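You operate a simulated robot arm through the tools that you are given. There is no shell and no other tool. Be economical: measure what you need, move in short steps, check, and stop when the job is done.

Carry out the task below with a simulated robot arm. There is one attempt and no reset: what you move stays moved.

## Task
Swap the roller on the axle stand for the one in the green tray.
Fine: the red cap waits in the silver tray and goes back on; old roller into the orange tray.
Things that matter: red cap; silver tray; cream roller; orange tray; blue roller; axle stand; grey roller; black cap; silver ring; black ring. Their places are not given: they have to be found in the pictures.

Only the result counts: the job must be done as asked and must still hold three seconds after the hand-in. Knocking over, shifting, dropping, spilling or breaking anything else fails it. Lids that push on must go on centred and level and be pressed home; caps that screw on are set level and turned clockwise until they are tight.

## Robot
A 7-joint arm with a two-finger parallel gripper, fixed in place. Base frame: the origin is at the foot of the arm, x ahead of it, y to its left, z up; the work surface is at about z = 885. Readings come in mm, rad, newtons and seconds.
With the tool pointing down near the work surface it reaches from about 240 to 680 mm from the base axis. Its first joint turns from -1.152 to 1.152 rad. Payload 2.4 kg.
The tool frame sits at the grasp point between the pads (the TCP): z along the fingers, y along the line on which they close. The tips reach 30 mm beyond it. The gripper opens to 94 mm. The fingers are 28 mm wide and 10 mm thick; the gripper's body (50 by 96 mm) begins 55 mm behind the TCP.
Orientation is told as [roll, pitch, yaw] about the base's x, y, z axes, in that order, counted from this pose: with the fingers straight down and closing along the base's y, the tool's x points along the base's -x, its y along +y and its z along -z.

## Interface
- The arm moves only by the tool play_rows. Its argument "motion" is a list of rows, each an object of numbers (a shift or turn left out is 0, a gripper value left out holds the last): "x", "y", "z": the shift along the tool's x, y, z in m; "rx", "ry", "rz": the turn, a rotation vector about the tool's x, y, z in rad; "gripper": the opening, from 0 (shut) to 1 (fully open). In form: [{"x": .., "y": .., "z": .., "rx": .., "ry": .., "rz": .., "gripper": ..}, ...]. A call has 1 to 8 rows; each row is the pose to reach, as a shift and turn from the pose commanded when the call began, along the tool's axes at that moment. Each row takes 0.2 s and may step no farther than 50 mm and 0.15 rad from the row before; otherwise, or with a gripper value out of range, the whole call is refused. Where a pose cannot be reached the arm comes as near as it can. A force on the tool above 40 N (or 10 N above the force at the start of the call, whichever is more), or a blocked arm, ends the call early, and 0.2 s more pass. The fingers move at their own pace (about 153 mm/s each) and stop on an object; they squeeze with about 30 N. The grip force told is the motor's: it shows also when the fingers shut on nothing. Time passes only in rows, and 0.2 s behind the last, so rows that repeat a pose let the fingers close. It gives the time, the measured TCP pose, the force on the tool (base axes), the opening and the grip force at its end, in the units of the frame above (readings bear some noise).
- Cameras (640 x 400 px; columns grow to the right, rows downward): "scene" is fixed at [42.8, 485.7, 1434.6]; the picture's right is [-0.66, -0.75, 0.00], its down [-0.49, 0.43, -0.76] and it looks along [0.57, -0.50, -0.65] (base axes); focal length 289 px, centre (320, 200). "wrist" rides on the gripper at [-37, 0, -58] in the tool frame; the picture's right is [0.00, -1.00, 0.00], its down [0.97, 0.00, -0.24] and it looks along [0.24, 0.00, 0.97] (tool axes); focal length 218 px, centre (320, 200).
- camera(camera): a new picture of that camera. The clock stands still meanwhile.
- pixel_to_xyz(camera, pixels): for up to 12 pixels [column, row] of the newest picture of that camera ("zoom" is the newest enlarged one), the place [x, y, z] in the base frame of the surface seen there, good to about 2 mm. The clock stands still meanwhile.
- zoom(camera, box): a new picture of the part [left, top, right, bottom] of that camera's present view, enlarged. The clock stands still meanwhile.
- finish_job(): hands the job in; it is judged then, once.

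Go step by step. Measure first, check grasps and placings, and put right what went wrong. The budget is 80 turns and 38 pictures, counting those below and the enlarged ones. Unless the task says otherwise, let go and move clear before handing in, and close with one line.

The tools are called after ">>>" as a command line: name --argument value ..., lists and objects as JSON in quotes. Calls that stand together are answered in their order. play_rows: Moves the arm, as the interface text tells. Its arguments: {"type":"object","properties":{"motion":{"type":"array","items":{"type":"object","properties":{"x":{"type":"number"},"y":{"type":"number"},"z":{"type":"number"},"rx":{"type":"number"},"ry":{"type":"number"},"rz":{"type":"number"},"gripper":{"type":"number"}}}}},"required":["motion"]} The other tools are called the same way: camera (camera) takes a picture; pixel_to_xyz (camera, pixels) gives the place of the surface under pixels of a picture; zoom (camera, box) takes an enlarged picture of a part of a camera's view; finish_job () hands the job in.

At the start:

```text
time: 0.0
eef_pos: [350.9, 61.2, 1215.1]
tcp_rot: [0.0, -0.001, 0.001]
ft_force: [-0.7, -0.2, 0.1]
grip_width: 94.1
finger_force: 0.0
```

scene: 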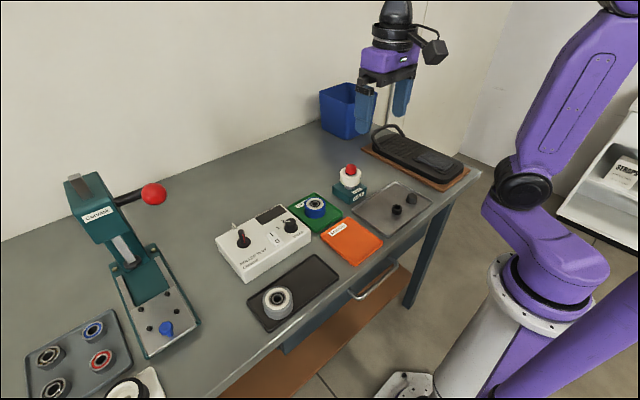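
wrist: 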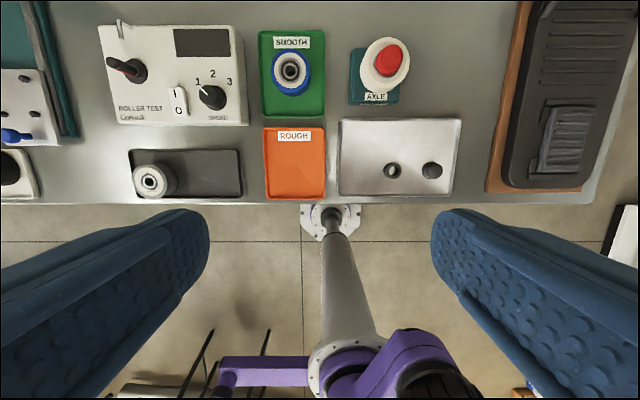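

The pictures show the axle stand (wrist ~385,70) with a cream roller and red cap on it, the blue roller in the green tray (290,70), and the orange and silver trays. I'll enlarge these to measure.

>>> zoom --camera "scene" --box '[280, 140, 440, 260]'

>>> zoom --camera "wrist" --box '[240, 10, 480, 210]'

>>> pixel_to_xyz --camera "wrist" --pixels '[[389, 58], [385, 88], [375, 97], [291, 71], [291, 56], [291, 91], [290, 105], [294, 170], [392, 170], [432, 170], [400, 135], [400, 185]]'

```text
3.33 times, centred on (360, 200) of scene
```

zoom: 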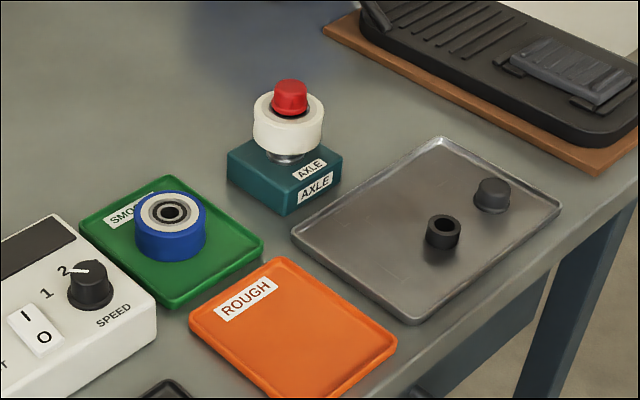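

```text
2.00 times, centred on (360, 110) of wrist
```

zoom: 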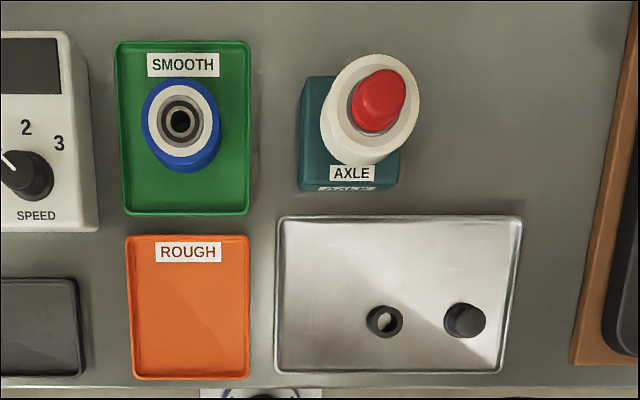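

```text
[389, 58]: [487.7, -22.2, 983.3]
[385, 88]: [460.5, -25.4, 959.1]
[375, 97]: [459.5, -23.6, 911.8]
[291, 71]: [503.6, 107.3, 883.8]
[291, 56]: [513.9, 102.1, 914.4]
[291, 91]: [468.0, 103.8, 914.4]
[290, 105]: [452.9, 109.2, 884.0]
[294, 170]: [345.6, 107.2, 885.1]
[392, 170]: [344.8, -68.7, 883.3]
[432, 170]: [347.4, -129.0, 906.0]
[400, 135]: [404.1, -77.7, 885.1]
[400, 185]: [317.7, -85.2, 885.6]
```

The stand carries the red cap at about (487,-22,983) and the cream roller beneath it. I need to see how the cap is fixed and where the silver ring is, so I'll enlarge both views more.

>>> zoom --camera "scene" --box '[330, 155, 378, 195]'

>>> pixel_to_xyz --camera "zoom" --pixels '[[260, 100], [270, 160], [250, 230], [250, 280], [270, 320], [200, 180], [340, 180], [220, 120], [300, 120], [260, 180]]'

```text
10.00 times, centred on (354, 175) of scene
```

zoom: 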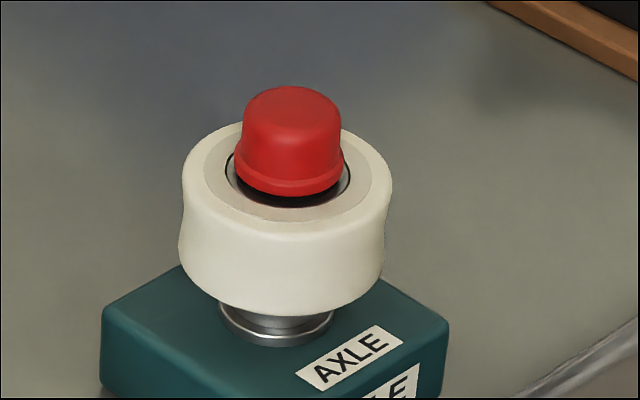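

```text
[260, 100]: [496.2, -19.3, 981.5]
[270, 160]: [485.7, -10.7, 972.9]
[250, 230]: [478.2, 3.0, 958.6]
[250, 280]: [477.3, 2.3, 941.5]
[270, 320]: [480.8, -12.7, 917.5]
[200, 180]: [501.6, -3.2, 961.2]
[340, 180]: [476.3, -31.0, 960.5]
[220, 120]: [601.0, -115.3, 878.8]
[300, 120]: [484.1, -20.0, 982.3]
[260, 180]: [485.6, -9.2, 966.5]
```

The cap is a smooth, flanged red one, about z 963–983. The cream roller spans about 925–961, with a silver ring beneath it on the stand. I'll move above the stand for a straight-down view.

>>> play_rows --motion '[{"x": -0.027, "y": -0.016, "z": 0.025, "gripper": 1}, {"x": -0.055, "y": -0.033, "z": 0.05}, {"x": -0.082, "y": -0.049, "z": 0.075}, {"x": -0.11, "y": -0.066, "z": 0.1}, {"x": -0.137, "y": -0.082, "z": 0.125}]'

>>> camera --camera "wrist"

```text
time: 1.2
eef_pos: [488.5, -21.1, 1090.6]
tcp_rot: [0.001, 0.001, 0.0]
ft_force: [-0.9, 0.7, -0.8]
grip_width: 94.3
finger_force: 0.1
```

```text
32 pictures are left
```

wrist: 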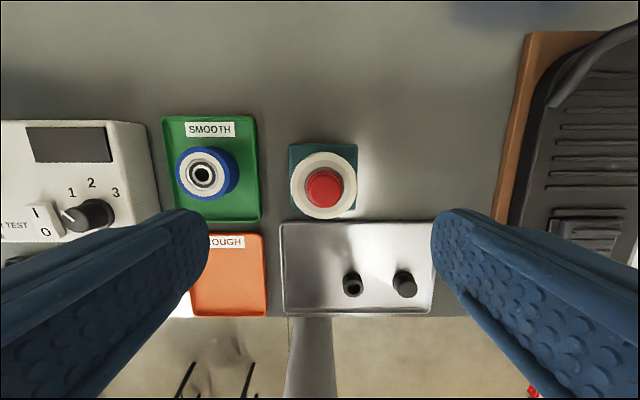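

>>> zoom --camera "wrist" --box '[272, 130, 384, 230]'

>>> pixel_to_xyz --camera "wrist" --pixels '[[308, 188], [340, 188], [325, 174], [325, 203], [295, 184], [354, 184], [323, 155], [323, 215], [203, 160], [203, 192], [185, 175], [219, 175]]'

```text
4.00 times, centred on (328, 180) of wrist
```

zoom: 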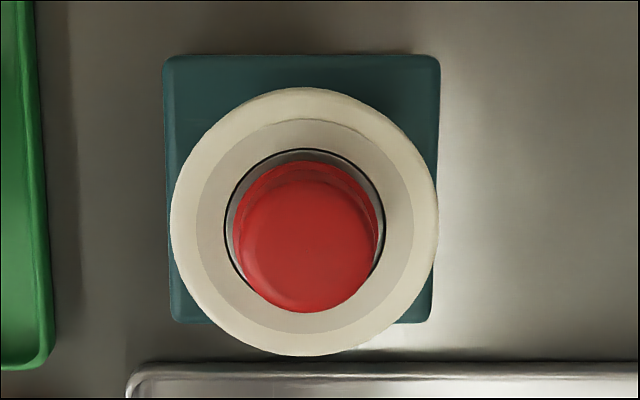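

```text
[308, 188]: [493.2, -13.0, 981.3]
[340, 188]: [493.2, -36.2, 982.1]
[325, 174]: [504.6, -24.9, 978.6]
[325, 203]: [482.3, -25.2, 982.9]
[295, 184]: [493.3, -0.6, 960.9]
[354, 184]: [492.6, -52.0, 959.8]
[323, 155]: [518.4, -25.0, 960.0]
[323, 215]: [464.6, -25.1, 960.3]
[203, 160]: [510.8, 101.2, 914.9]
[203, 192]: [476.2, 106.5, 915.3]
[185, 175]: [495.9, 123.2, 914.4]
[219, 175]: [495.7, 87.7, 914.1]
```

The cap is centred near (492.5, -25.3) with its top at 982, and the roller is about 53 mm across with its top at 960. I'll descend around the cap with the tips just above the roller and close.

>>> play_rows --motion '[{"x": -0.0038, "y": -0.0042, "z": 0.04, "gripper": 0.6}, {"x": -0.0038, "y": -0.0042, "z": 0.075}, {"x": -0.0038, "y": -0.0042, "z": 0.096}, {"x": -0.0038, "y": -0.0042, "z": 0.096}]'

>>> zoom --camera "scene" --box '[318, 140, 382, 180]'

```text
time: 2.2
eef_pos: [490.1, -24.6, 995.5]
tcp_rot: [0.0, 0.001, 0.001]
ft_force: [0.7, 0.4, -0.2]
grip_width: 56.4
finger_force: 0.1
```

```text
10.00 times, centred on (350, 160) of scene
```

zoom: 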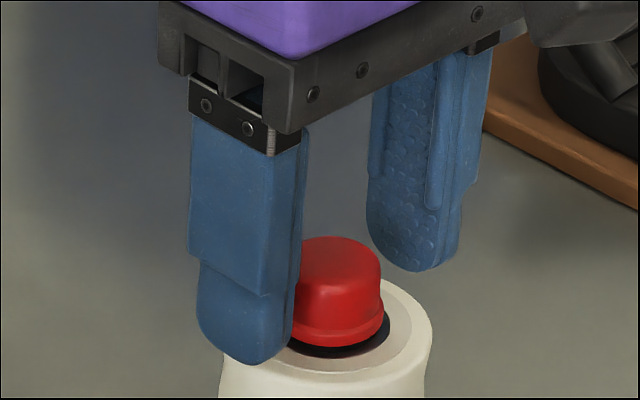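

The fingers straddle the cap with the tips above the roller, so I'll close.

>>> play_rows --motion '[{"x": -0.0015, "z": 0.0005, "gripper": 0.6}, {"x": -0.0015, "z": 0.0005, "gripper": 0}, {"x": -0.0015, "z": 0.0005, "gripper": 0}, {"x": -0.0015, "z": 0.0005, "gripper": 0}]'

```text
time: 3.2
eef_pos: [492.9, -26.1, 994.5]
tcp_rot: [0.0, 0.0, 0.0]
ft_force: [-0.9, 2.7, 0.7]
grip_width: 28.8
finger_force: 30.2
```

Gripped at 28.8 mm. I'll test with a very small upward pull to see whether it slides or is screwed on.

>>> play_rows --motion '[{"z": -0.0005, "gripper": 0}, {"z": -0.001}, {"z": -0.0015}, {"z": -0.0015}]'

>>> zoom --camera "scene" --box '[318, 150, 382, 190]'

```text
time: 4.2
eef_pos: [492.6, -26.7, 996.7]
tcp_rot: [0.0, -0.001, -0.004]
ft_force: [0.0, 0.3, -0.6]
grip_width: 28.4
finger_force: 29.5
```

```text
10.00 times, centred on (350, 170) of scene
```

zoom: 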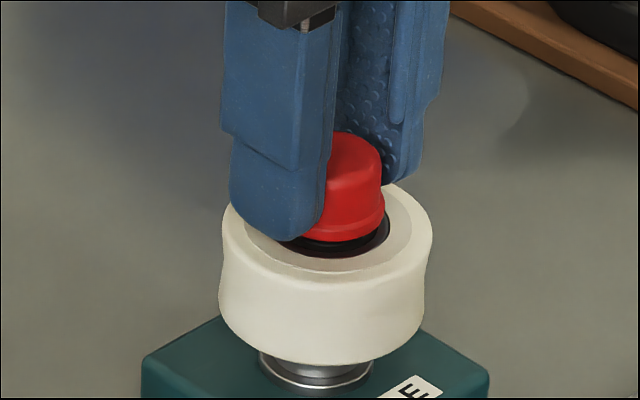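

There is almost no resistance and the cap appears to have risen, so I'll go on lifting slowly.

>>> play_rows --motion '[{"z": -0.002, "gripper": 0}, {"z": -0.005}, {"z": -0.01}, {"z": -0.015}, {"z": -0.02}, {"z": -0.025}]'

>>> zoom --camera "scene" --box '[318, 140, 382, 180]'

```text
time: 5.6
eef_pos: [491.4, -24.7, 1021.3]
tcp_rot: [-0.001, -0.001, 0.0]
ft_force: [0.9, 0.0, -0.3]
grip_width: 28.8
finger_force: 29.4
```

```text
10.00 times, centred on (350, 160) of scene
```

zoom: 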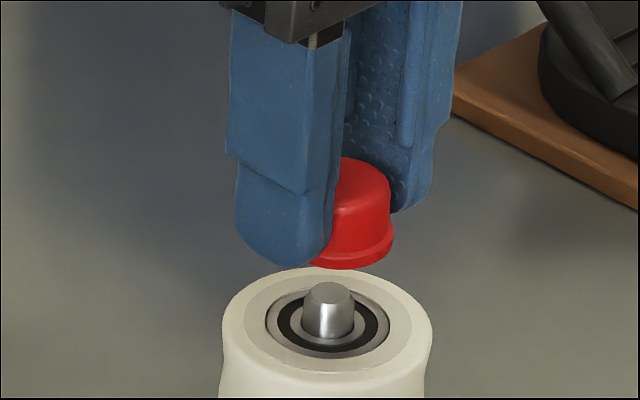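

The cap came straight off, baring a plain steel axle with the roller seated. I'll raise it and look at the tray and axle with the wrist camera.

>>> play_rows --motion '[{"z": -0.03, "x": 0.02, "gripper": 0}, {"z": -0.06, "x": 0.06}, {"z": -0.08, "x": 0.09}, {"z": -0.08, "x": 0.09}]'

>>> camera --camera "wrist"

```text
time: 6.6
eef_pos: [400.2, -24.6, 1101.8]
tcp_rot: [0.001, 0.002, 0.0]
ft_force: [-0.5, 0.3, 0.2]
grip_width: 28.6
finger_force: 29.9
```

```text
27 pictures are left
```

wrist: 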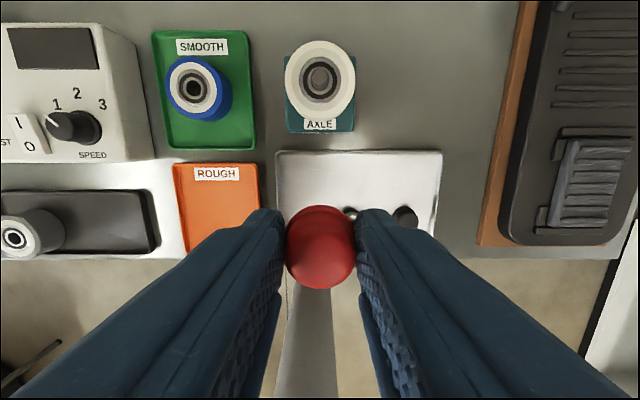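

>>> pixel_to_xyz --camera "wrist" --pixels '[[277, 152], [441, 152], [284, 180], [300, 170], [330, 165], [405, 214], [321, 77], [321, 40], [321, 121], [286, 80], [356, 80], [261, 164]]'

>>> zoom --camera "wrist" --box '[272, 30, 368, 90]'

>>> pixel_to_xyz --camera "zoom" --pixels '[[320, 300], [290, 280], [330, 250], [330, 330], [370, 300], [270, 320], [330, 280]]'

```text
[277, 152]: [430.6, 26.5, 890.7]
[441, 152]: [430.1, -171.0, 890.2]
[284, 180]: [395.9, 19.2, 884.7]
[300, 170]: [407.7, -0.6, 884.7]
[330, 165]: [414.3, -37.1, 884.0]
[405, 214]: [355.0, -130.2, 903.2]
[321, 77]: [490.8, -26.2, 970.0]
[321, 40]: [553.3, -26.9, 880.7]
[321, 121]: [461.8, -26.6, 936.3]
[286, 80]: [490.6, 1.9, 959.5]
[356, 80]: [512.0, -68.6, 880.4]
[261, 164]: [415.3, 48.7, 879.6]
```

```text
6.67 times, centred on (320, 60) of wrist
```

zoom: 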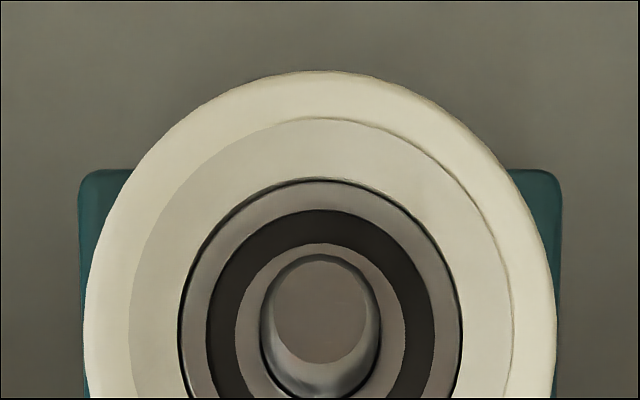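

```text
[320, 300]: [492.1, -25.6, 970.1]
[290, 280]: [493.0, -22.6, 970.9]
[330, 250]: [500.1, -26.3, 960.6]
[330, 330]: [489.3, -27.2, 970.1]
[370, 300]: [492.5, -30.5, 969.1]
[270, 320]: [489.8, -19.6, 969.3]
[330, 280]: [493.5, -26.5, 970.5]
```

The tray floor is at z≈884.5, and the corner around (378,-18) is free. I'll lower the cap there, stopping just above the floor.

>>> play_rows --motion '[{"x": 0.022, "y": 0.0067, "z": 0.04, "gripper": 0}, {"x": 0.022, "y": 0.0067, "z": 0.085}, {"x": 0.022, "y": 0.0067, "z": 0.13}, {"x": 0.022, "y": 0.0067, "z": 0.165}, {"x": 0.022, "y": 0.0067, "z": 0.178}, {"x": 0.022, "y": 0.0067, "z": 0.178}]'

>>> zoom --camera "scene" --box '[350, 170, 430, 220]'

```text
time: 8.0
eef_pos: [380.1, -18.8, 924.9]
tcp_rot: [-0.001, -0.001, 0.001]
ft_force: [0.6, -0.8, 0.3]
grip_width: 28.6
finger_force: 30.2
```

```text
8.00 times, centred on (390, 195) of scene
```

zoom: 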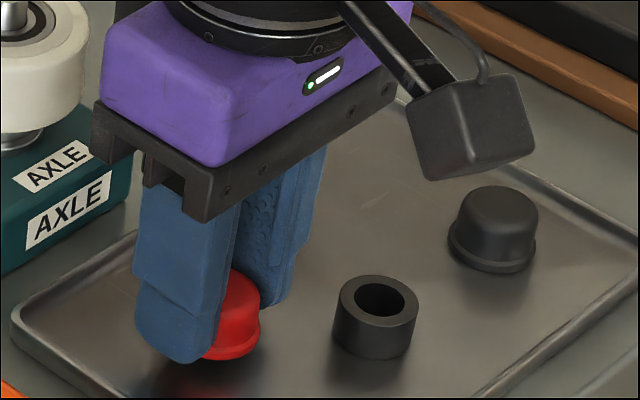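

The cap hovers a few mm over the floor. I'll lower it in 1 mm steps, watching for contact.

>>> play_rows --motion '[{"z": 0.002, "gripper": 0}, {"z": 0.004}, {"z": 0.005}, {"z": 0.006}, {"z": 0.007}, {"z": 0.0075}]'

```text
time: 9.4
eef_pos: [380.8, -18.3, 916.9]
tcp_rot: [-0.001, -0.002, 0.0]
ft_force: [-3.2, -3.3, 20.8]
grip_width: 28.9
finger_force: 30.0
```

Contact (20.8 N up), so the cap rests on the tray. I'll open partly and rise.

>>> play_rows --motion '[{"z": -0.0005, "gripper": 0}, {"z": -0.0005, "gripper": 0.5}, {"z": -0.0005, "gripper": 0.5}, {"z": -0.03}, {"z": -0.07}, {"z": -0.11}, {"z": -0.15}, {"z": -0.18}]'

>>> camera --camera "wrist"

```text
time: 11.2
eef_pos: [380.3, -20.9, 1097.1]
tcp_rot: [0.001, -0.001, -0.001]
ft_force: [-0.4, 0.3, -0.1]
grip_width: 46.8
finger_force: 0.1
```

```text
24 pictures are left
```

wrist: 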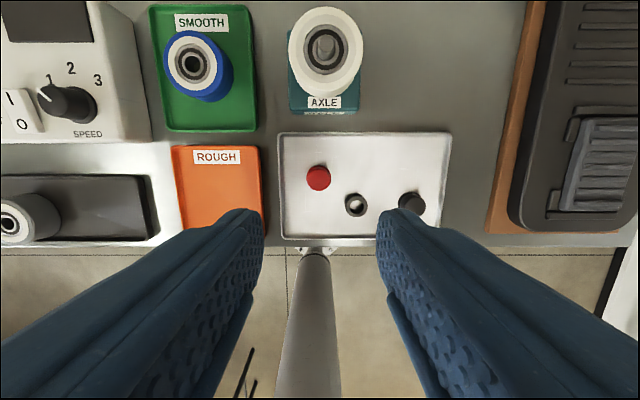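

The red cap stands upright in the silver tray at wrist (318,177). I'll measure the orange tray and the rollers from this view.

>>> pixel_to_xyz --camera "wrist" --pixels '[[172, 148], [259, 150], [190, 180], [215, 200], [250, 180], [318, 177], [317, 9], [324, 100], [289, 50], [361, 50], [192, 36], [191, 98]]'

>>> zoom --camera "scene" --box '[300, 150, 396, 270]'

>>> pixel_to_xyz --camera "scene" --pixels '[[345, 218], [320, 234], [358, 264], [382, 241], [352, 242], [350, 173], [348, 189], [334, 175], [365, 177]]'

```text
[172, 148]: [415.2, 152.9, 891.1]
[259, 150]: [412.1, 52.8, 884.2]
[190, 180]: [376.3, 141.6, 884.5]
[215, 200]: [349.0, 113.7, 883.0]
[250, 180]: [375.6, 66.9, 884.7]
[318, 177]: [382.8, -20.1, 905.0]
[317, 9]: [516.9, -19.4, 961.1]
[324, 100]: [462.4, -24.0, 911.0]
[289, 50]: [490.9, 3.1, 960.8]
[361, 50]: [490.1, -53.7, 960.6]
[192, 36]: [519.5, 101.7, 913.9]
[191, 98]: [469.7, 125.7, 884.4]
```

```text
3.33 times, centred on (348, 210) of scene
```

zoom: 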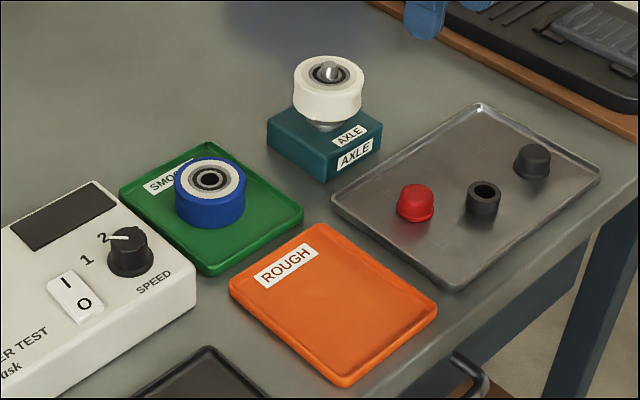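

```text
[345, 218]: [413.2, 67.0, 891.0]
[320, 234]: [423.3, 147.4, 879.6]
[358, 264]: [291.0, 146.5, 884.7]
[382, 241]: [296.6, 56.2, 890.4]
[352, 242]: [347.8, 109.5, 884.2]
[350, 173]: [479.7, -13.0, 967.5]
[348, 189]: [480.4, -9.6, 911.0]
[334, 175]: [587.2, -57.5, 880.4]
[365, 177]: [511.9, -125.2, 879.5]
```

The orange tray's floor spans about x 295–415, y 55–153, and the cream roller is centred near (491.5,-25.4). I'll go above it with the gripper wide open and descend to z≈1010.

>>> play_rows --motion '[{"x": -0.04, "y": -0.002, "gripper": 0.95}, {"x": -0.08, "y": -0.004}, {"x": -0.111, "y": -0.0065}, {"x": -0.111, "y": -0.0065, "z": 0.03}, {"x": -0.111, "y": -0.0065, "z": 0.06}, {"x": -0.111, "y": -0.0065, "z": 0.084}, {"x": -0.111, "y": -0.0065, "z": 0.084}]'

>>> camera --camera "wrist"

```text
time: 12.8
eef_pos: [490.5, -27.4, 1010.0]
tcp_rot: [-0.002, 0.0, -0.003]
ft_force: [-0.2, 0.0, -0.2]
grip_width: 89.3
finger_force: 0.0
```

```text
22 pictures are left
```

wrist: 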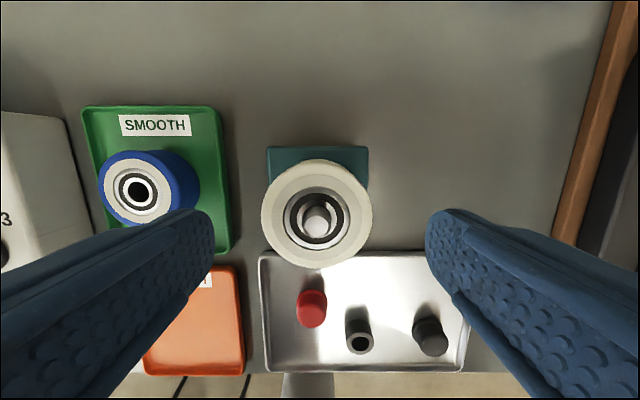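

The axle top sits at wrist (316,217), slightly left of the centreline, so I'll check its exact place.

>>> pixel_to_xyz --camera "wrist" --pixels '[[317, 218], [307, 218], [327, 218], [317, 208], [317, 229], [262, 210], [372, 210], [317, 161], [317, 263], [180, 160], [138, 189], [138, 150]]'

```text
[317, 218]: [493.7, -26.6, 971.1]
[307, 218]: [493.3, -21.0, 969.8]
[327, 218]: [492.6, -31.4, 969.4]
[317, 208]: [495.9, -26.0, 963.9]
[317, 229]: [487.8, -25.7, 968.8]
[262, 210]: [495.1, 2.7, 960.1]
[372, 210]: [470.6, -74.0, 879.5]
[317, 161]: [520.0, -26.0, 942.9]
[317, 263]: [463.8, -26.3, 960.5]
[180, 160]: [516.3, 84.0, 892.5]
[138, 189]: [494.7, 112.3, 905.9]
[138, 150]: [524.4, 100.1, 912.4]
```

The axle is at (491.8,-26), about 1.4 mm from the tool in y. I'll correct that, descend to TCP z≈965, and close on the roller.

>>> play_rows --motion '[{"x": -0.001, "y": 0.0013, "z": 0.02}, {"x": -0.001, "y": 0.0013, "z": 0.045}, {"x": -0.001, "y": 0.0013, "z": 0.045}, {"x": -0.001, "y": 0.0013, "z": 0.045, "gripper": 0.4}, {"x": -0.001, "y": 0.0013, "z": 0.045, "gripper": 0.4}, {"x": -0.001, "y": 0.0013, "z": 0.045, "gripper": 0.4}]'

```text
time: 14.2
eef_pos: [492.4, -24.6, 965.5]
tcp_rot: [-0.001, 0.001, 0.0]
ft_force: [-0.6, -0.8, 0.1]
grip_width: 58.3
finger_force: 29.6
```

Gripped at 58 mm with 30 N and no side force. I'll lift straight up slowly.

>>> play_rows --motion '[{"z": -0.002, "gripper": 0.3}, {"z": -0.006}, {"z": -0.012}, {"z": -0.02}, {"z": -0.03}, {"z": -0.04}, {"z": -0.055}, {"z": -0.055}]'

>>> zoom --camera "scene" --box '[310, 130, 390, 200]'

```text
time: 16.0
eef_pos: [490.9, -24.3, 1022.0]
tcp_rot: [-0.001, 0.002, 0.0]
ft_force: [0.6, 0.1, -1.5]
grip_width: 58.7
finger_force: 29.6
```

```text
5.71 times, centred on (350, 165) of scene
```

zoom: 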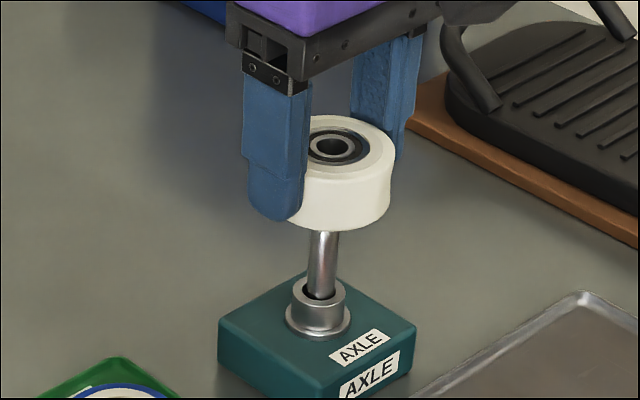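

The roller is clear, and the silver ring stays on the stand round the axle. I'll carry the roller over the orange tray.

>>> play_rows --motion '[{"z": -0.02, "gripper": 0.3}, {"x": 0.034, "y": 0.032, "z": -0.02}, {"x": 0.068, "y": 0.064, "z": -0.02}, {"x": 0.102, "y": 0.096, "z": -0.01}, {"x": 0.136, "y": 0.128, "z": 0.0}, {"x": 0.136, "y": 0.128, "z": 0.04}, {"x": 0.136, "y": 0.128, "z": 0.08}, {"x": 0.136, "y": 0.128, "z": 0.09}]'

>>> camera --camera "scene"

```text
time: 17.8
eef_pos: [355.3, 104.1, 931.6]
tcp_rot: [0.0, 0.001, -0.001]
ft_force: [0.5, 0.2, -1.7]
grip_width: 58.4
finger_force: 29.9
```

```text
20 pictures are left
```

scene: 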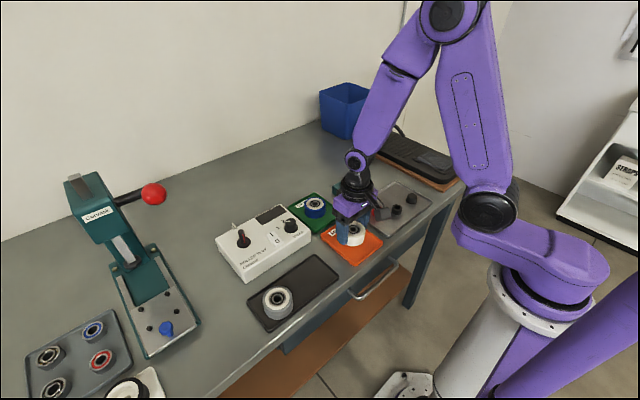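

The roller is over the middle of the orange tray. I'll lower it to contact.

>>> play_rows --motion '[{"z": 0.005, "gripper": 0.3}, {"z": 0.008}, {"z": 0.009}, {"z": 0.01}, {"z": 0.011}, {"z": 0.012}, {"z": 0.013}]'

```text
time: 19.4
eef_pos: [356.1, 104.3, 920.1]
tcp_rot: [0.0, 0.0, 0.0]
ft_force: [-3.3, -3.6, 10.9]
grip_width: 58.8
finger_force: 30.0
stopped in row 7: the force on the tool passed its limit (the readings are from after the stop); the commanded pose is now the measured one
```

Contact at TCP z 920, so the roller is on the tray floor. I'll open modestly and rise.

>>> play_rows --motion '[{"gripper": 0.3}, {"gripper": 0.74}, {"gripper": 0.74}, {"z": -0.03}, {"z": -0.07}, {"z": -0.11}, {"z": -0.11}]'

>>> camera --camera "wrist"

```text
time: 21.0
eef_pos: [356.9, 105.0, 1033.5]
tcp_rot: [-0.001, 0.002, -0.001]
ft_force: [-0.4, 0.2, -0.2]
grip_width: 69.5
finger_force: 0.0
```

```text
19 pictures are left
```

wrist: 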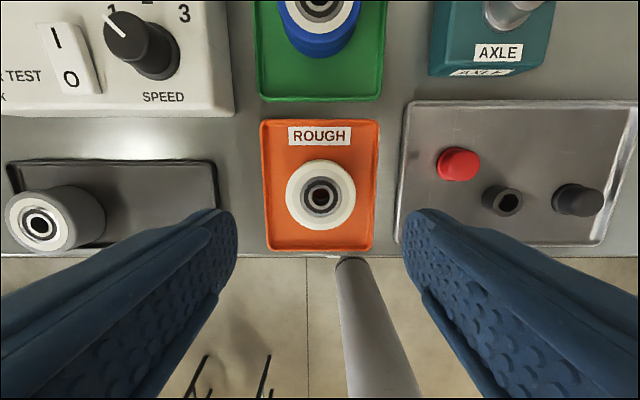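

The cream roller lies flat in the orange tray. Next I'll move above the blue roller.

>>> play_rows --motion '[{"x": -0.046, "gripper": 0.78}, {"x": -0.092}, {"x": -0.137}, {"x": -0.137}]'

>>> camera --camera "wrist"

```text
time: 22.0
eef_pos: [491.8, 102.1, 1031.3]
tcp_rot: [-0.001, 0.001, 0.0]
ft_force: [0.3, 0.4, -0.2]
grip_width: 73.4
finger_force: 0.0
```

```text
18 pictures are left
```

wrist: 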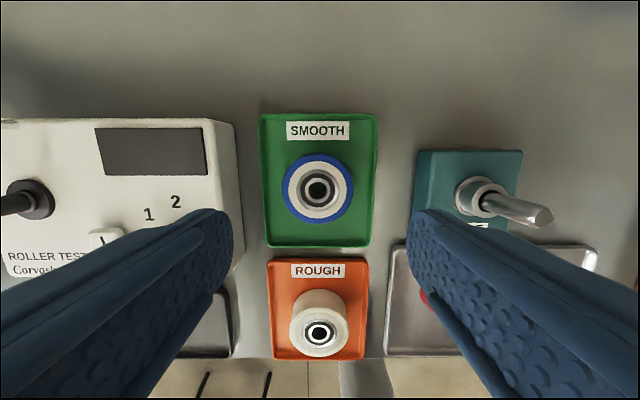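

The blue roller is at wrist (318,189). I'll measure its edges, its bore and the tester box's edge.

>>> pixel_to_xyz --camera "wrist" --pixels '[[283, 189], [353, 189], [318, 155], [318, 222], [300, 175], [336, 190], [305, 190], [331, 190], [318, 206], [232, 180], [238, 180], [480, 190]]'

>>> zoom --camera "wrist" --box '[270, 140, 366, 230]'

```text
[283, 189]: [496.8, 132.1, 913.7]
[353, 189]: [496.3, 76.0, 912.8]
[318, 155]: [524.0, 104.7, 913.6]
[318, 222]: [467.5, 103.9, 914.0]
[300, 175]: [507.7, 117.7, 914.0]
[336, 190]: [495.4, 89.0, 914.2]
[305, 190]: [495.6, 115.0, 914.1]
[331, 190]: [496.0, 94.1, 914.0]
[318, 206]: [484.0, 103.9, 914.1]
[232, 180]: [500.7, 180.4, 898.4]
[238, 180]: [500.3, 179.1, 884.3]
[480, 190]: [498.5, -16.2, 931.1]
```

```text
4.44 times, centred on (318, 185) of wrist
```

zoom: 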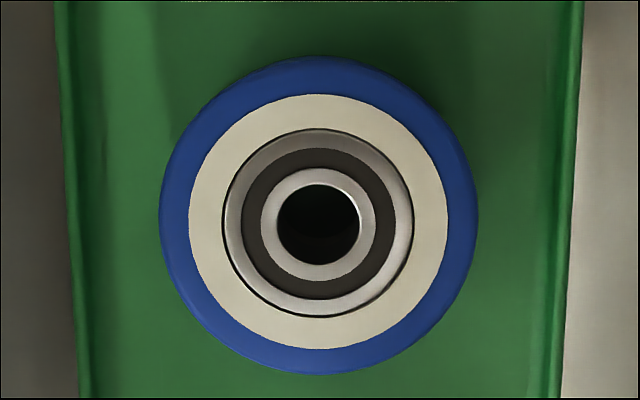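

The blue roller is centred at (495.7,104) with its top at 914. I'll correct, descend to TCP z≈920 and grip.

>>> play_rows --motion '[{"x": -0.0039, "y": 0.0018, "z": 0.04}, {"x": -0.0039, "y": 0.0018, "z": 0.08}, {"x": -0.0039, "y": 0.0018, "z": 0.1}, {"x": -0.0039, "y": 0.0018, "z": 0.1112}, {"x": -0.0039, "y": 0.0018, "z": 0.1112}, {"x": -0.0039, "y": 0.0018, "z": 0.1112, "gripper": 0.4}, {"x": -0.0039, "y": 0.0018, "z": 0.1112, "gripper": 0.3}, {"x": -0.0039, "y": 0.0018, "z": 0.1112, "gripper": 0.3}]'

```text
time: 23.8
eef_pos: [498.0, 105.3, 918.5]
tcp_rot: [0.0, 0.0, 0.0]
ft_force: [-1.8, -3.8, 6.2]
grip_width: 57.9
finger_force: 29.7
```

Gripped at 58 mm. I'll lift well above the axle height and look at the bore in the hand.

>>> play_rows --motion '[{"z": -0.005, "gripper": 0.3}, {"z": -0.03}, {"z": -0.065}, {"z": -0.1}, {"z": -0.12}, {"z": -0.12}]'

>>> zoom --camera "wrist" --box '[240, 160, 400, 300]'

>>> pixel_to_xyz --camera "zoom" --pixels '[[320, 100], [320, 150], [320, 200], [320, 250], [320, 300], [260, 200], [380, 200]]'

```text
time: 25.2
eef_pos: [497.8, 106.9, 1038.3]
tcp_rot: [0.001, -0.001, -0.001]
ft_force: [-0.3, 0.0, -1.5]
grip_width: 57.6
finger_force: 30.2
```

```text
2.86 times, centred on (320, 230) of wrist
```

zoom: 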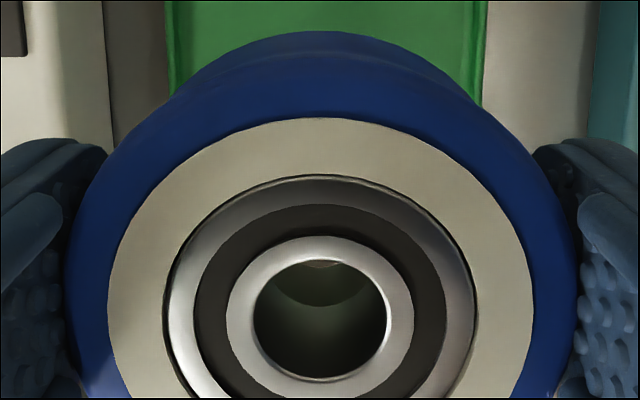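

```text
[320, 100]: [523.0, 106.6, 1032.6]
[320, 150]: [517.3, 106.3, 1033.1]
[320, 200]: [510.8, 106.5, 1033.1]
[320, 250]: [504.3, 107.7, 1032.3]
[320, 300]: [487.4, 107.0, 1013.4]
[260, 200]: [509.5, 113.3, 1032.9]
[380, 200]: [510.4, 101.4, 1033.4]
```

The bore appears at zoom (321,320), which puts its centre about 2.7 mm behind the TCP in x and aligned in y. I'll go to a spot where one wrist picture shows both the bare axle and the held bore, to work out the relative shift.

>>> play_rows --motion '[{"x": 0.02, "y": -0.033, "gripper": 0.3}, {"x": 0.04, "y": -0.066}, {"x": 0.06, "y": -0.099}, {"x": 0.067, "y": -0.132}, {"x": 0.067, "y": -0.132}]'

>>> zoom --camera "wrist" --box '[272, 65, 368, 125]'

>>> pixel_to_xyz --camera "wrist" --pixels '[[320, 100], [316, 100], [324, 100], [320, 97], [320, 103], [320, 247], [318, 92], [322, 106], [320, 110]]'

```text
time: 26.4
eef_pos: [429.6, -25.3, 1036.2]
tcp_rot: [-0.001, -0.001, 0.0]
ft_force: [-0.1, -0.2, -2.1]
grip_width: 58.0
finger_force: 30.1
```

```text
6.67 times, centred on (320, 95) of wrist
```

zoom: 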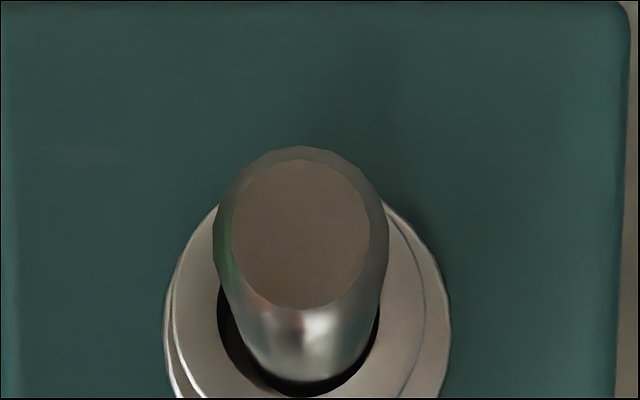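

```text
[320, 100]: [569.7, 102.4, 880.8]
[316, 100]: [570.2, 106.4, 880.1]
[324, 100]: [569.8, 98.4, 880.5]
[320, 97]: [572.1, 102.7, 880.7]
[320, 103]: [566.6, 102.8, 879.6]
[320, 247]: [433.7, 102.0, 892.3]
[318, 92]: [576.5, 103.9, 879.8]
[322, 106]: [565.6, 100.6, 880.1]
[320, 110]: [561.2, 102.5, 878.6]
```

The axle's top face is centred at zoom (301,234). I'll measure it there, averaging over several pixels.

>>> pixel_to_xyz --camera "zoom" --pixels '[[301, 234], [261, 234], [341, 234], [301, 194], [301, 274], [281, 214], [321, 254], [281, 254], [321, 214]]'

>>> zoom --camera "wrist" --box '[272, 225, 368, 315]'

>>> pixel_to_xyz --camera "zoom" --pixels '[[320, 60], [320, 330], [190, 210], [450, 210], [200, 120], [440, 120], [220, 300], [420, 300]]'

```text
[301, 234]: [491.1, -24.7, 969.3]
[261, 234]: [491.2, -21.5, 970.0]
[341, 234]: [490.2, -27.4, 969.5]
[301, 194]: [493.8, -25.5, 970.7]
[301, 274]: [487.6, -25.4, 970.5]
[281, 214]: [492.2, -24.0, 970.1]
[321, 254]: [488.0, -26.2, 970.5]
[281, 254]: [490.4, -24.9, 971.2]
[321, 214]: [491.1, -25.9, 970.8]
```

```text
4.44 times, centred on (320, 270) of wrist
```

zoom: 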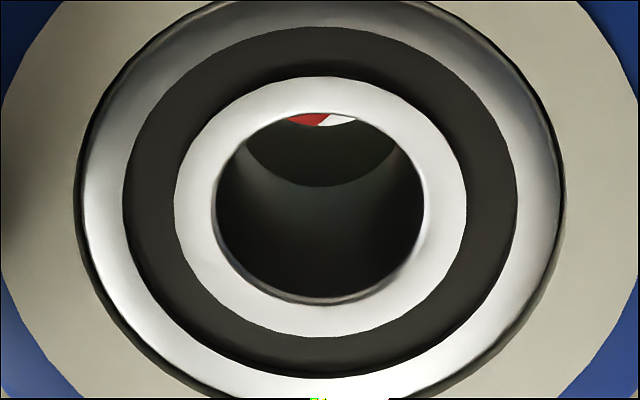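

```text
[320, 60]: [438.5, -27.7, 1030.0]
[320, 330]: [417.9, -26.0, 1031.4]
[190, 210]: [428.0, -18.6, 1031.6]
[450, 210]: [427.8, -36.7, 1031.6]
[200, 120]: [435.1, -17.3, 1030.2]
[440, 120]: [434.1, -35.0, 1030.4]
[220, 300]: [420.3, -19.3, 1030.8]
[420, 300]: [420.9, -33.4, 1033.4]
```

The axle and bore positions agree by two methods: I need to shift +62.8 mm in x and +1.5 mm in y. I'll move over and go down to just above the axle tip.

>>> play_rows --motion '[{"x": -0.03, "y": 0.0015, "gripper": 0.3}, {"x": -0.055, "y": 0.0015}, {"x": -0.0628, "y": 0.0015}, {"x": -0.0628, "y": 0.0015}, {"x": -0.0628, "y": 0.0015, "z": 0.015}, {"x": -0.0628, "y": 0.0015, "z": 0.025}, {"x": -0.0628, "y": 0.0015, "z": 0.025}]'

>>> zoom --camera "scene" --box '[318, 140, 382, 190]'

```text
time: 28.0
eef_pos: [493.7, -23.0, 1012.9]
tcp_rot: [0.0, 0.001, 0.001]
ft_force: [0.0, -0.4, -1.8]
grip_width: 58.2
finger_force: 30.0
```

```text
8.00 times, centred on (350, 165) of scene
```

zoom: 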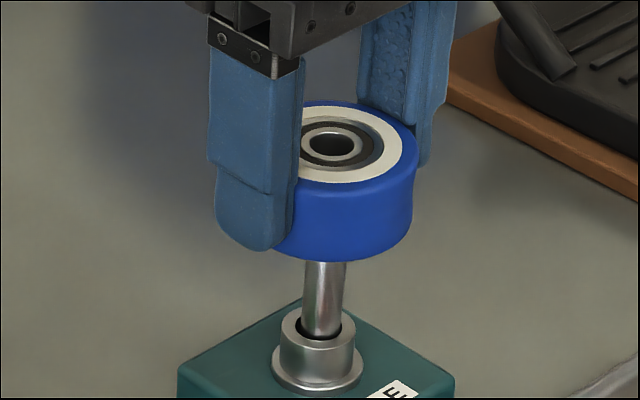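

The roller is aligned over the axle in the picture. I'll lower it slowly with force watching.

>>> play_rows --motion '[{"z": 0.004, "gripper": 0.3}, {"z": 0.008}, {"z": 0.011}, {"z": 0.014}, {"z": 0.017}, {"z": 0.02}, {"z": 0.023}]'

```text
time: 29.6
eef_pos: [492.4, -25.4, 990.1]
tcp_rot: [0.0, -0.002, 0.0]
ft_force: [-0.8, -0.1, -0.6]
grip_width: 58.0
finger_force: 29.6
```

The roller bottom is now about 15 mm below the axle tip with no force, so it's threaded on. I'll continue down to the seat.

>>> play_rows --motion '[{"z": 0.005, "gripper": 0.3}, {"z": 0.01}, {"z": 0.015}, {"z": 0.019}, {"z": 0.022}, {"z": 0.024}, {"z": 0.026}, {"z": 0.0275}]'

```text
time: 31.4
eef_pos: [493.2, -25.8, 964.8]
tcp_rot: [0.0, -0.002, -0.001]
ft_force: [-5.4, 2.6, 26.8]
grip_width: 58.2
finger_force: 29.6
```

It is seated, with 27 N contact at TCP z 964.8, matching the old roller's height. I'll release and rise.

>>> play_rows --motion '[{"z": -0.0005, "gripper": 0.3}, {"z": -0.0005, "gripper": 0.85}, {"z": -0.0005, "gripper": 0.85}, {"z": -0.03}, {"z": -0.07}, {"z": -0.1}, {"z": -0.12}, {"z": -0.12}]'

>>> zoom --camera "scene" --box '[318, 150, 382, 200]'

>>> pixel_to_xyz --camera "zoom" --pixels '[[300, 220], [315, 135], [320, 175], [255, 165], [395, 160], [325, 195], [290, 190]]'

```text
time: 33.2
eef_pos: [492.4, -25.4, 1082.4]
tcp_rot: [0.0, 0.0, 0.0]
ft_force: [0.4, 0.5, -0.7]
grip_width: 79.9
finger_force: 0.0
```

```text
8.00 times, centred on (350, 175) of scene
```

zoom: 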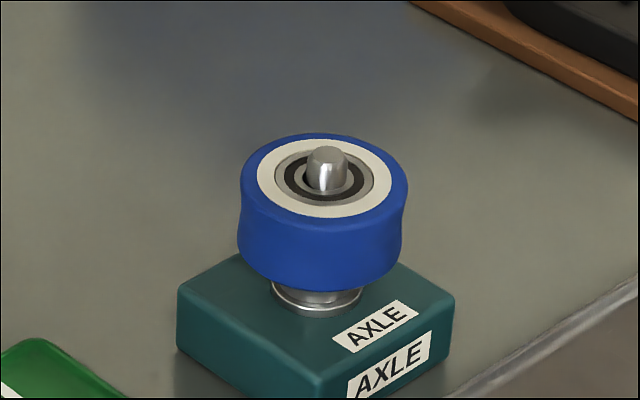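

```text
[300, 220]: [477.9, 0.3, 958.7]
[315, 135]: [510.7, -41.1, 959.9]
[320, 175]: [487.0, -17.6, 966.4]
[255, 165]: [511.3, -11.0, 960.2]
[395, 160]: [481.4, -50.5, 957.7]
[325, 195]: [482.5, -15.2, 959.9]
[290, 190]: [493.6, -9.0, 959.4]
```

The blue roller is seated level (top ≈960, axle tip showing). Now I'll go back above the red cap.

>>> play_rows --motion '[{"x": 0.04, "y": 0.002, "gripper": 0.55}, {"x": 0.08, "y": 0.004}, {"x": 0.112, "y": 0.006}, {"x": 0.112, "y": 0.006, "z": 0.04}, {"x": 0.112, "y": 0.006, "z": 0.08}, {"x": 0.112, "y": 0.006, "z": 0.08}]'

>>> camera --camera "wrist"

```text
time: 34.6
eef_pos: [379.7, -17.2, 1001.2]
tcp_rot: [-0.002, 0.0, -0.002]
ft_force: [0.5, -0.1, 1.1]
grip_width: 51.6
finger_force: 0.1
```

```text
11 pictures are left
```

wrist: 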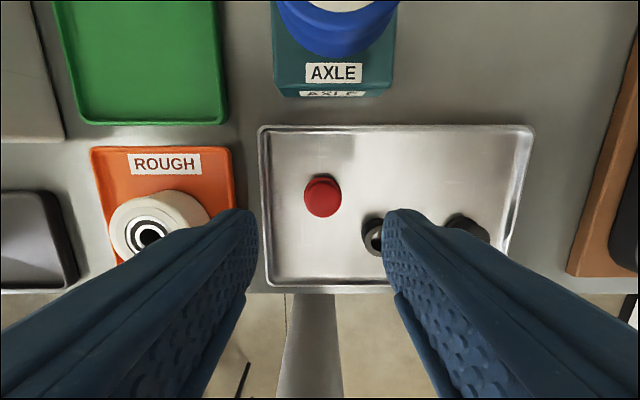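

The cap is at wrist (323,195). I'll measure it.

>>> zoom --camera "wrist" --box '[292, 165, 356, 225]'

>>> pixel_to_xyz --camera "wrist" --pixels '[[323, 199], [315, 199], [331, 199], [323, 191], [323, 207], [305, 190], [341, 190]]'

```text
6.67 times, centred on (324, 195) of wrist
```

zoom: 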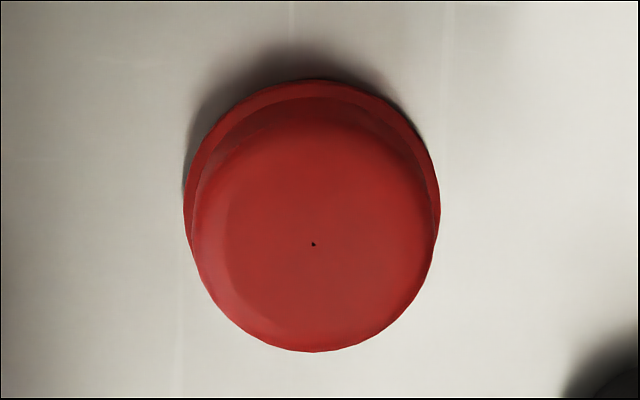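

```text
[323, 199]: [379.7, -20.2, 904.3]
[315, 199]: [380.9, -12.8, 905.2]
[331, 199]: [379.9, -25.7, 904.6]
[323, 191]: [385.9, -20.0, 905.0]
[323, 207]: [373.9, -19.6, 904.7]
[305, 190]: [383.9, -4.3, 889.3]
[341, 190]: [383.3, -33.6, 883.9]
```

The cap is centred about 1.8 mm behind and 2.2 mm to the right of the TCP. I'll correct, descend to z≈918 and grip as before.

>>> play_rows --motion '[{"x": 0.0018, "y": -0.0022, "z": 0.04, "gripper": 0.55}, {"x": 0.0018, "y": -0.0022, "z": 0.07}, {"x": 0.0018, "y": -0.0022, "z": 0.083}, {"x": 0.0018, "y": -0.0022, "z": 0.083}, {"x": 0.0018, "y": -0.0022, "z": 0.083, "gripper": 0}, {"x": 0.0018, "y": -0.0022, "z": 0.083, "gripper": 0}, {"x": 0.0018, "y": -0.0022, "z": 0.083, "gripper": 0}]'

```text
time: 36.2
eef_pos: [379.1, -20.4, 919.2]
tcp_rot: [-0.001, -0.001, -0.001]
ft_force: [0.3, 0.0, -1.2]
grip_width: 28.6
finger_force: 29.8
```

The cap is gripped at 28.6 mm. I'll lift it and move to the same comparing position, with the axle and cap both in the wrist view.

>>> play_rows --motion '[{"z": -0.01, "gripper": 0}, {"z": -0.05}, {"z": -0.09}, {"z": -0.117}, {"x": -0.026, "y": -0.003, "z": -0.117}, {"x": -0.052, "y": -0.0055, "z": -0.117}, {"x": -0.052, "y": -0.0055, "z": -0.117}]'

>>> zoom --camera "wrist" --box '[272, 65, 368, 125]'

>>> pixel_to_xyz --camera "zoom" --pixels '[[301, 234], [261, 234], [341, 234], [301, 194], [301, 274], [281, 214], [321, 254], [281, 254], [321, 214]]'

>>> zoom --camera "wrist" --box '[256, 190, 384, 300]'

>>> pixel_to_xyz --camera "zoom" --pixels '[[320, 250], [250, 250], [390, 250], [320, 200], [320, 300], [320, 150]]'

```text
time: 37.8
eef_pos: [430.6, -25.8, 1037.3]
tcp_rot: [0.0, -0.001, 0.0]
ft_force: [-0.8, 0.0, 0.5]
grip_width: 28.5
finger_force: 30.3
```

```text
6.67 times, centred on (320, 95) of wrist
```

zoom: 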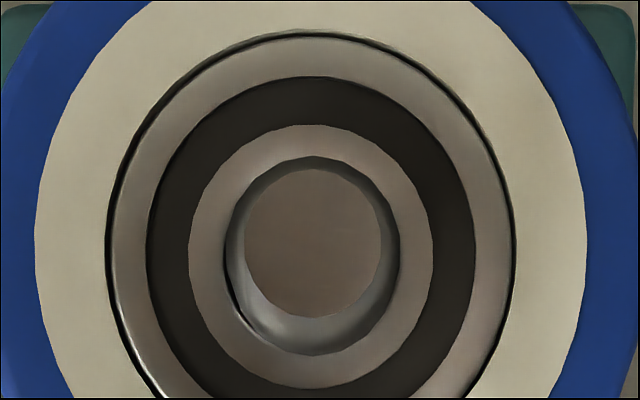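

```text
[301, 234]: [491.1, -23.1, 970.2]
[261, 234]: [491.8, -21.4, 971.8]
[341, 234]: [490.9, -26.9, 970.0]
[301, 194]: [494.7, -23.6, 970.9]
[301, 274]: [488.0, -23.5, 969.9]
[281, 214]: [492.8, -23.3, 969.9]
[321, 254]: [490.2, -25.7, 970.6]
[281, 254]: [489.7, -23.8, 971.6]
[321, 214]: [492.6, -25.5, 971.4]
```

```text
3.64 times, centred on (320, 245) of wrist
```

zoom: 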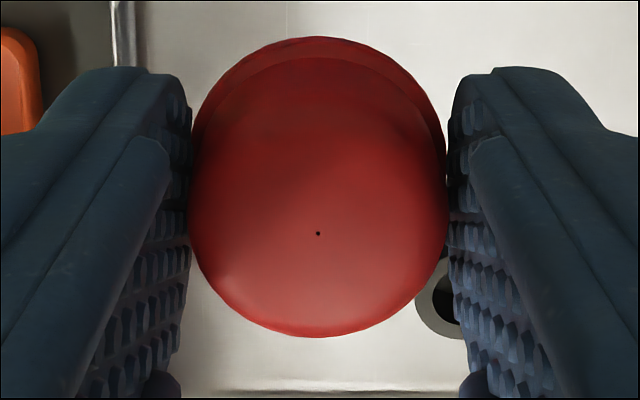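

```text
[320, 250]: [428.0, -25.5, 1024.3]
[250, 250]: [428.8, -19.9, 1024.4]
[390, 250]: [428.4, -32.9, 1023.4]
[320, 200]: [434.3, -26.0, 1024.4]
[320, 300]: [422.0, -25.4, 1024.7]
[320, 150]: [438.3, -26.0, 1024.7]
```

The axle's top centre and the cap's centre mark (dot at zoom (318,233)) give a shift of +60.3 mm in x and +0.5 mm in y. I'll move over the axle, stopping above the tip.

>>> play_rows --motion '[{"x": -0.03, "y": 0.0005, "gripper": 0}, {"x": -0.055, "y": 0.0005}, {"x": -0.0603, "y": 0.0005}, {"x": -0.0603, "y": 0.0005}, {"x": -0.0603, "y": 0.0005, "z": 0.015}, {"x": -0.0603, "y": 0.0005, "z": 0.026}, {"x": -0.0603, "y": 0.0005, "z": 0.026}]'

>>> zoom --camera "scene" --box '[318, 145, 382, 185]'

```text
time: 39.4
eef_pos: [491.4, -26.0, 1011.2]
tcp_rot: [0.0, -0.001, 0.001]
ft_force: [-0.3, 0.7, -0.7]
grip_width: 28.5
finger_force: 29.8
```

```text
10.00 times, centred on (350, 165) of scene
```

zoom: 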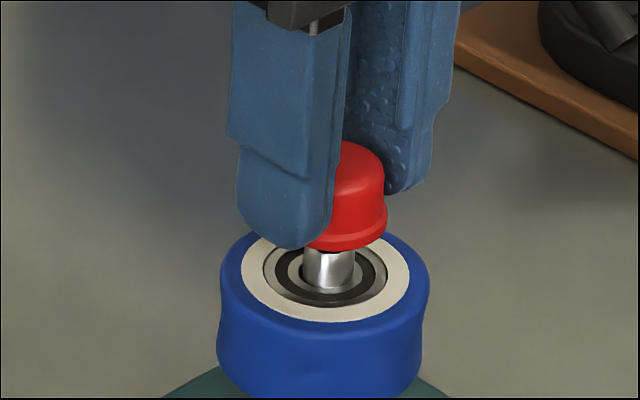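

The cap hangs level and centred over the axle tip. I'll lower it slowly and press.

>>> play_rows --motion '[{"z": 0.003, "gripper": 0}, {"z": 0.006}, {"z": 0.008}, {"z": 0.01}, {"z": 0.012}, {"z": 0.014}, {"z": 0.015}, {"z": 0.016}]'

```text
time: 41.2
eef_pos: [490.9, -24.2, 997.0]
tcp_rot: [0.0, -0.002, -0.002]
ft_force: [-5.1, 2.6, 15.0]
grip_width: 28.8
finger_force: 30.1
```

The force is building (15 N) at z 997, near the seated height. I'll press a bit more.

>>> play_rows --motion '[{"z": 0.0005, "gripper": 0}, {"z": 0.001}, {"z": 0.0015}, {"z": 0.002}, {"z": 0.0025}, {"z": 0.003}]'

>>> zoom --camera "scene" --box '[318, 150, 382, 190]'

>>> pixel_to_xyz --camera "zoom" --pixels '[[355, 145], [360, 150], [350, 160], [365, 145]]'

```text
time: 42.6
eef_pos: [492.7, -25.7, 991.7]
tcp_rot: [0.001, -0.002, 0.0]
ft_force: [-1.7, 8.2, 26.7]
grip_width: 29.2
finger_force: 30.5
```

```text
10.00 times, centred on (350, 170) of scene
```

zoom: 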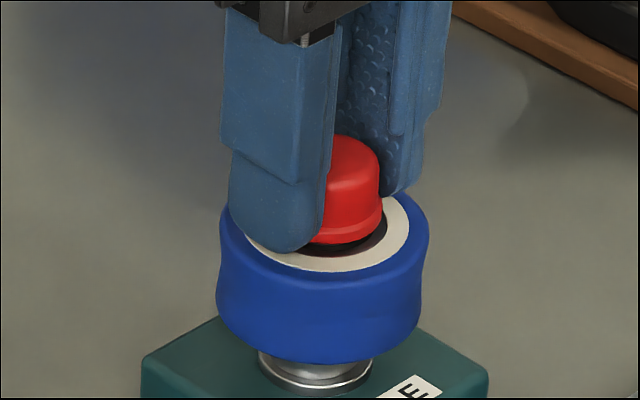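

```text
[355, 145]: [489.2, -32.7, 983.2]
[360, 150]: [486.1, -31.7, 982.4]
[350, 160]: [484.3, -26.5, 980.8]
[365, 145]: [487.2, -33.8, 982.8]
```

The cap's top reads about 983, the same as originally. I'll release, rise, and press on its top with closed fingers to be sure it's home.

>>> play_rows --motion '[{"z": -0.002, "gripper": 0}, {"z": -0.002, "gripper": 0.55}, {"z": -0.002, "gripper": 0.55}, {"z": -0.03}, {"z": -0.05}, {"z": -0.05, "gripper": 0}, {"z": -0.05, "gripper": 0}, {"z": -0.05, "gripper": 0}]'

>>> zoom --camera "scene" --box '[318, 150, 382, 190]'

```text
time: 44.4
eef_pos: [493.1, -25.6, 1043.1]
tcp_rot: [0.0, -0.002, 0.0]
ft_force: [0.7, 0.2, 0.9]
grip_width: 0.0
finger_force: 29.8
```

```text
10.00 times, centred on (350, 170) of scene
```

zoom: 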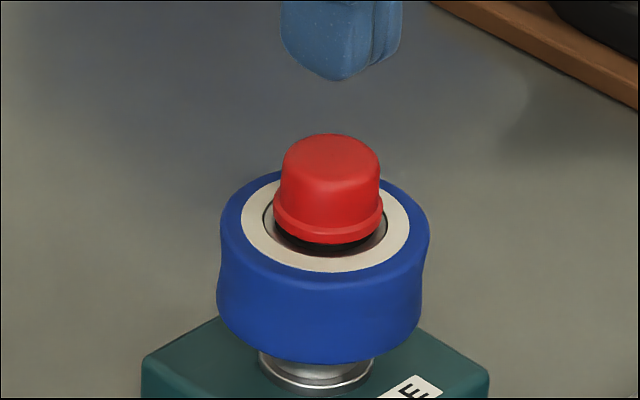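

The cap is on and level, very near its original height. I'll press its top with the closed fingers.

>>> play_rows --motion '[{"z": 0.015, "gripper": 0}, {"z": 0.024}, {"z": 0.028}, {"z": 0.03}, {"z": 0.032}, {"z": 0.034}, {"z": 0.036}, {"z": 0.038}]'

```text
time: 45.7
eef_pos: [491.5, -26.5, 1014.0]
tcp_rot: [0.001, -0.005, -0.003]
ft_force: [-4.9, -0.1, 10.6]
grip_width: 0.0
finger_force: 30.8
stopped in row 6: the force on the tool passed its limit (the readings are from after the stop); the commanded pose is now the measured one
```

It stopped past the force limit with the tips on the cap's top, so it's firm. I'll press once more in fine steps to confirm it doesn't travel.

>>> play_rows --motion '[{"z": 0.0005, "gripper": 0}, {"z": 0.001}, {"z": 0.0015}, {"z": 0.002}, {"z": 0.0025}, {"z": 0.003}]'

```text
time: 46.6
eef_pos: [492.4, -26.9, 1012.7]
tcp_rot: [-0.002, -0.009, -0.003]
ft_force: [-4.7, 1.1, 11.5]
grip_width: 0.0
finger_force: 30.2
stopped in row 4: the force on the tool passed its limit (the readings are from after the stop); the commanded pose is now the measured one
```

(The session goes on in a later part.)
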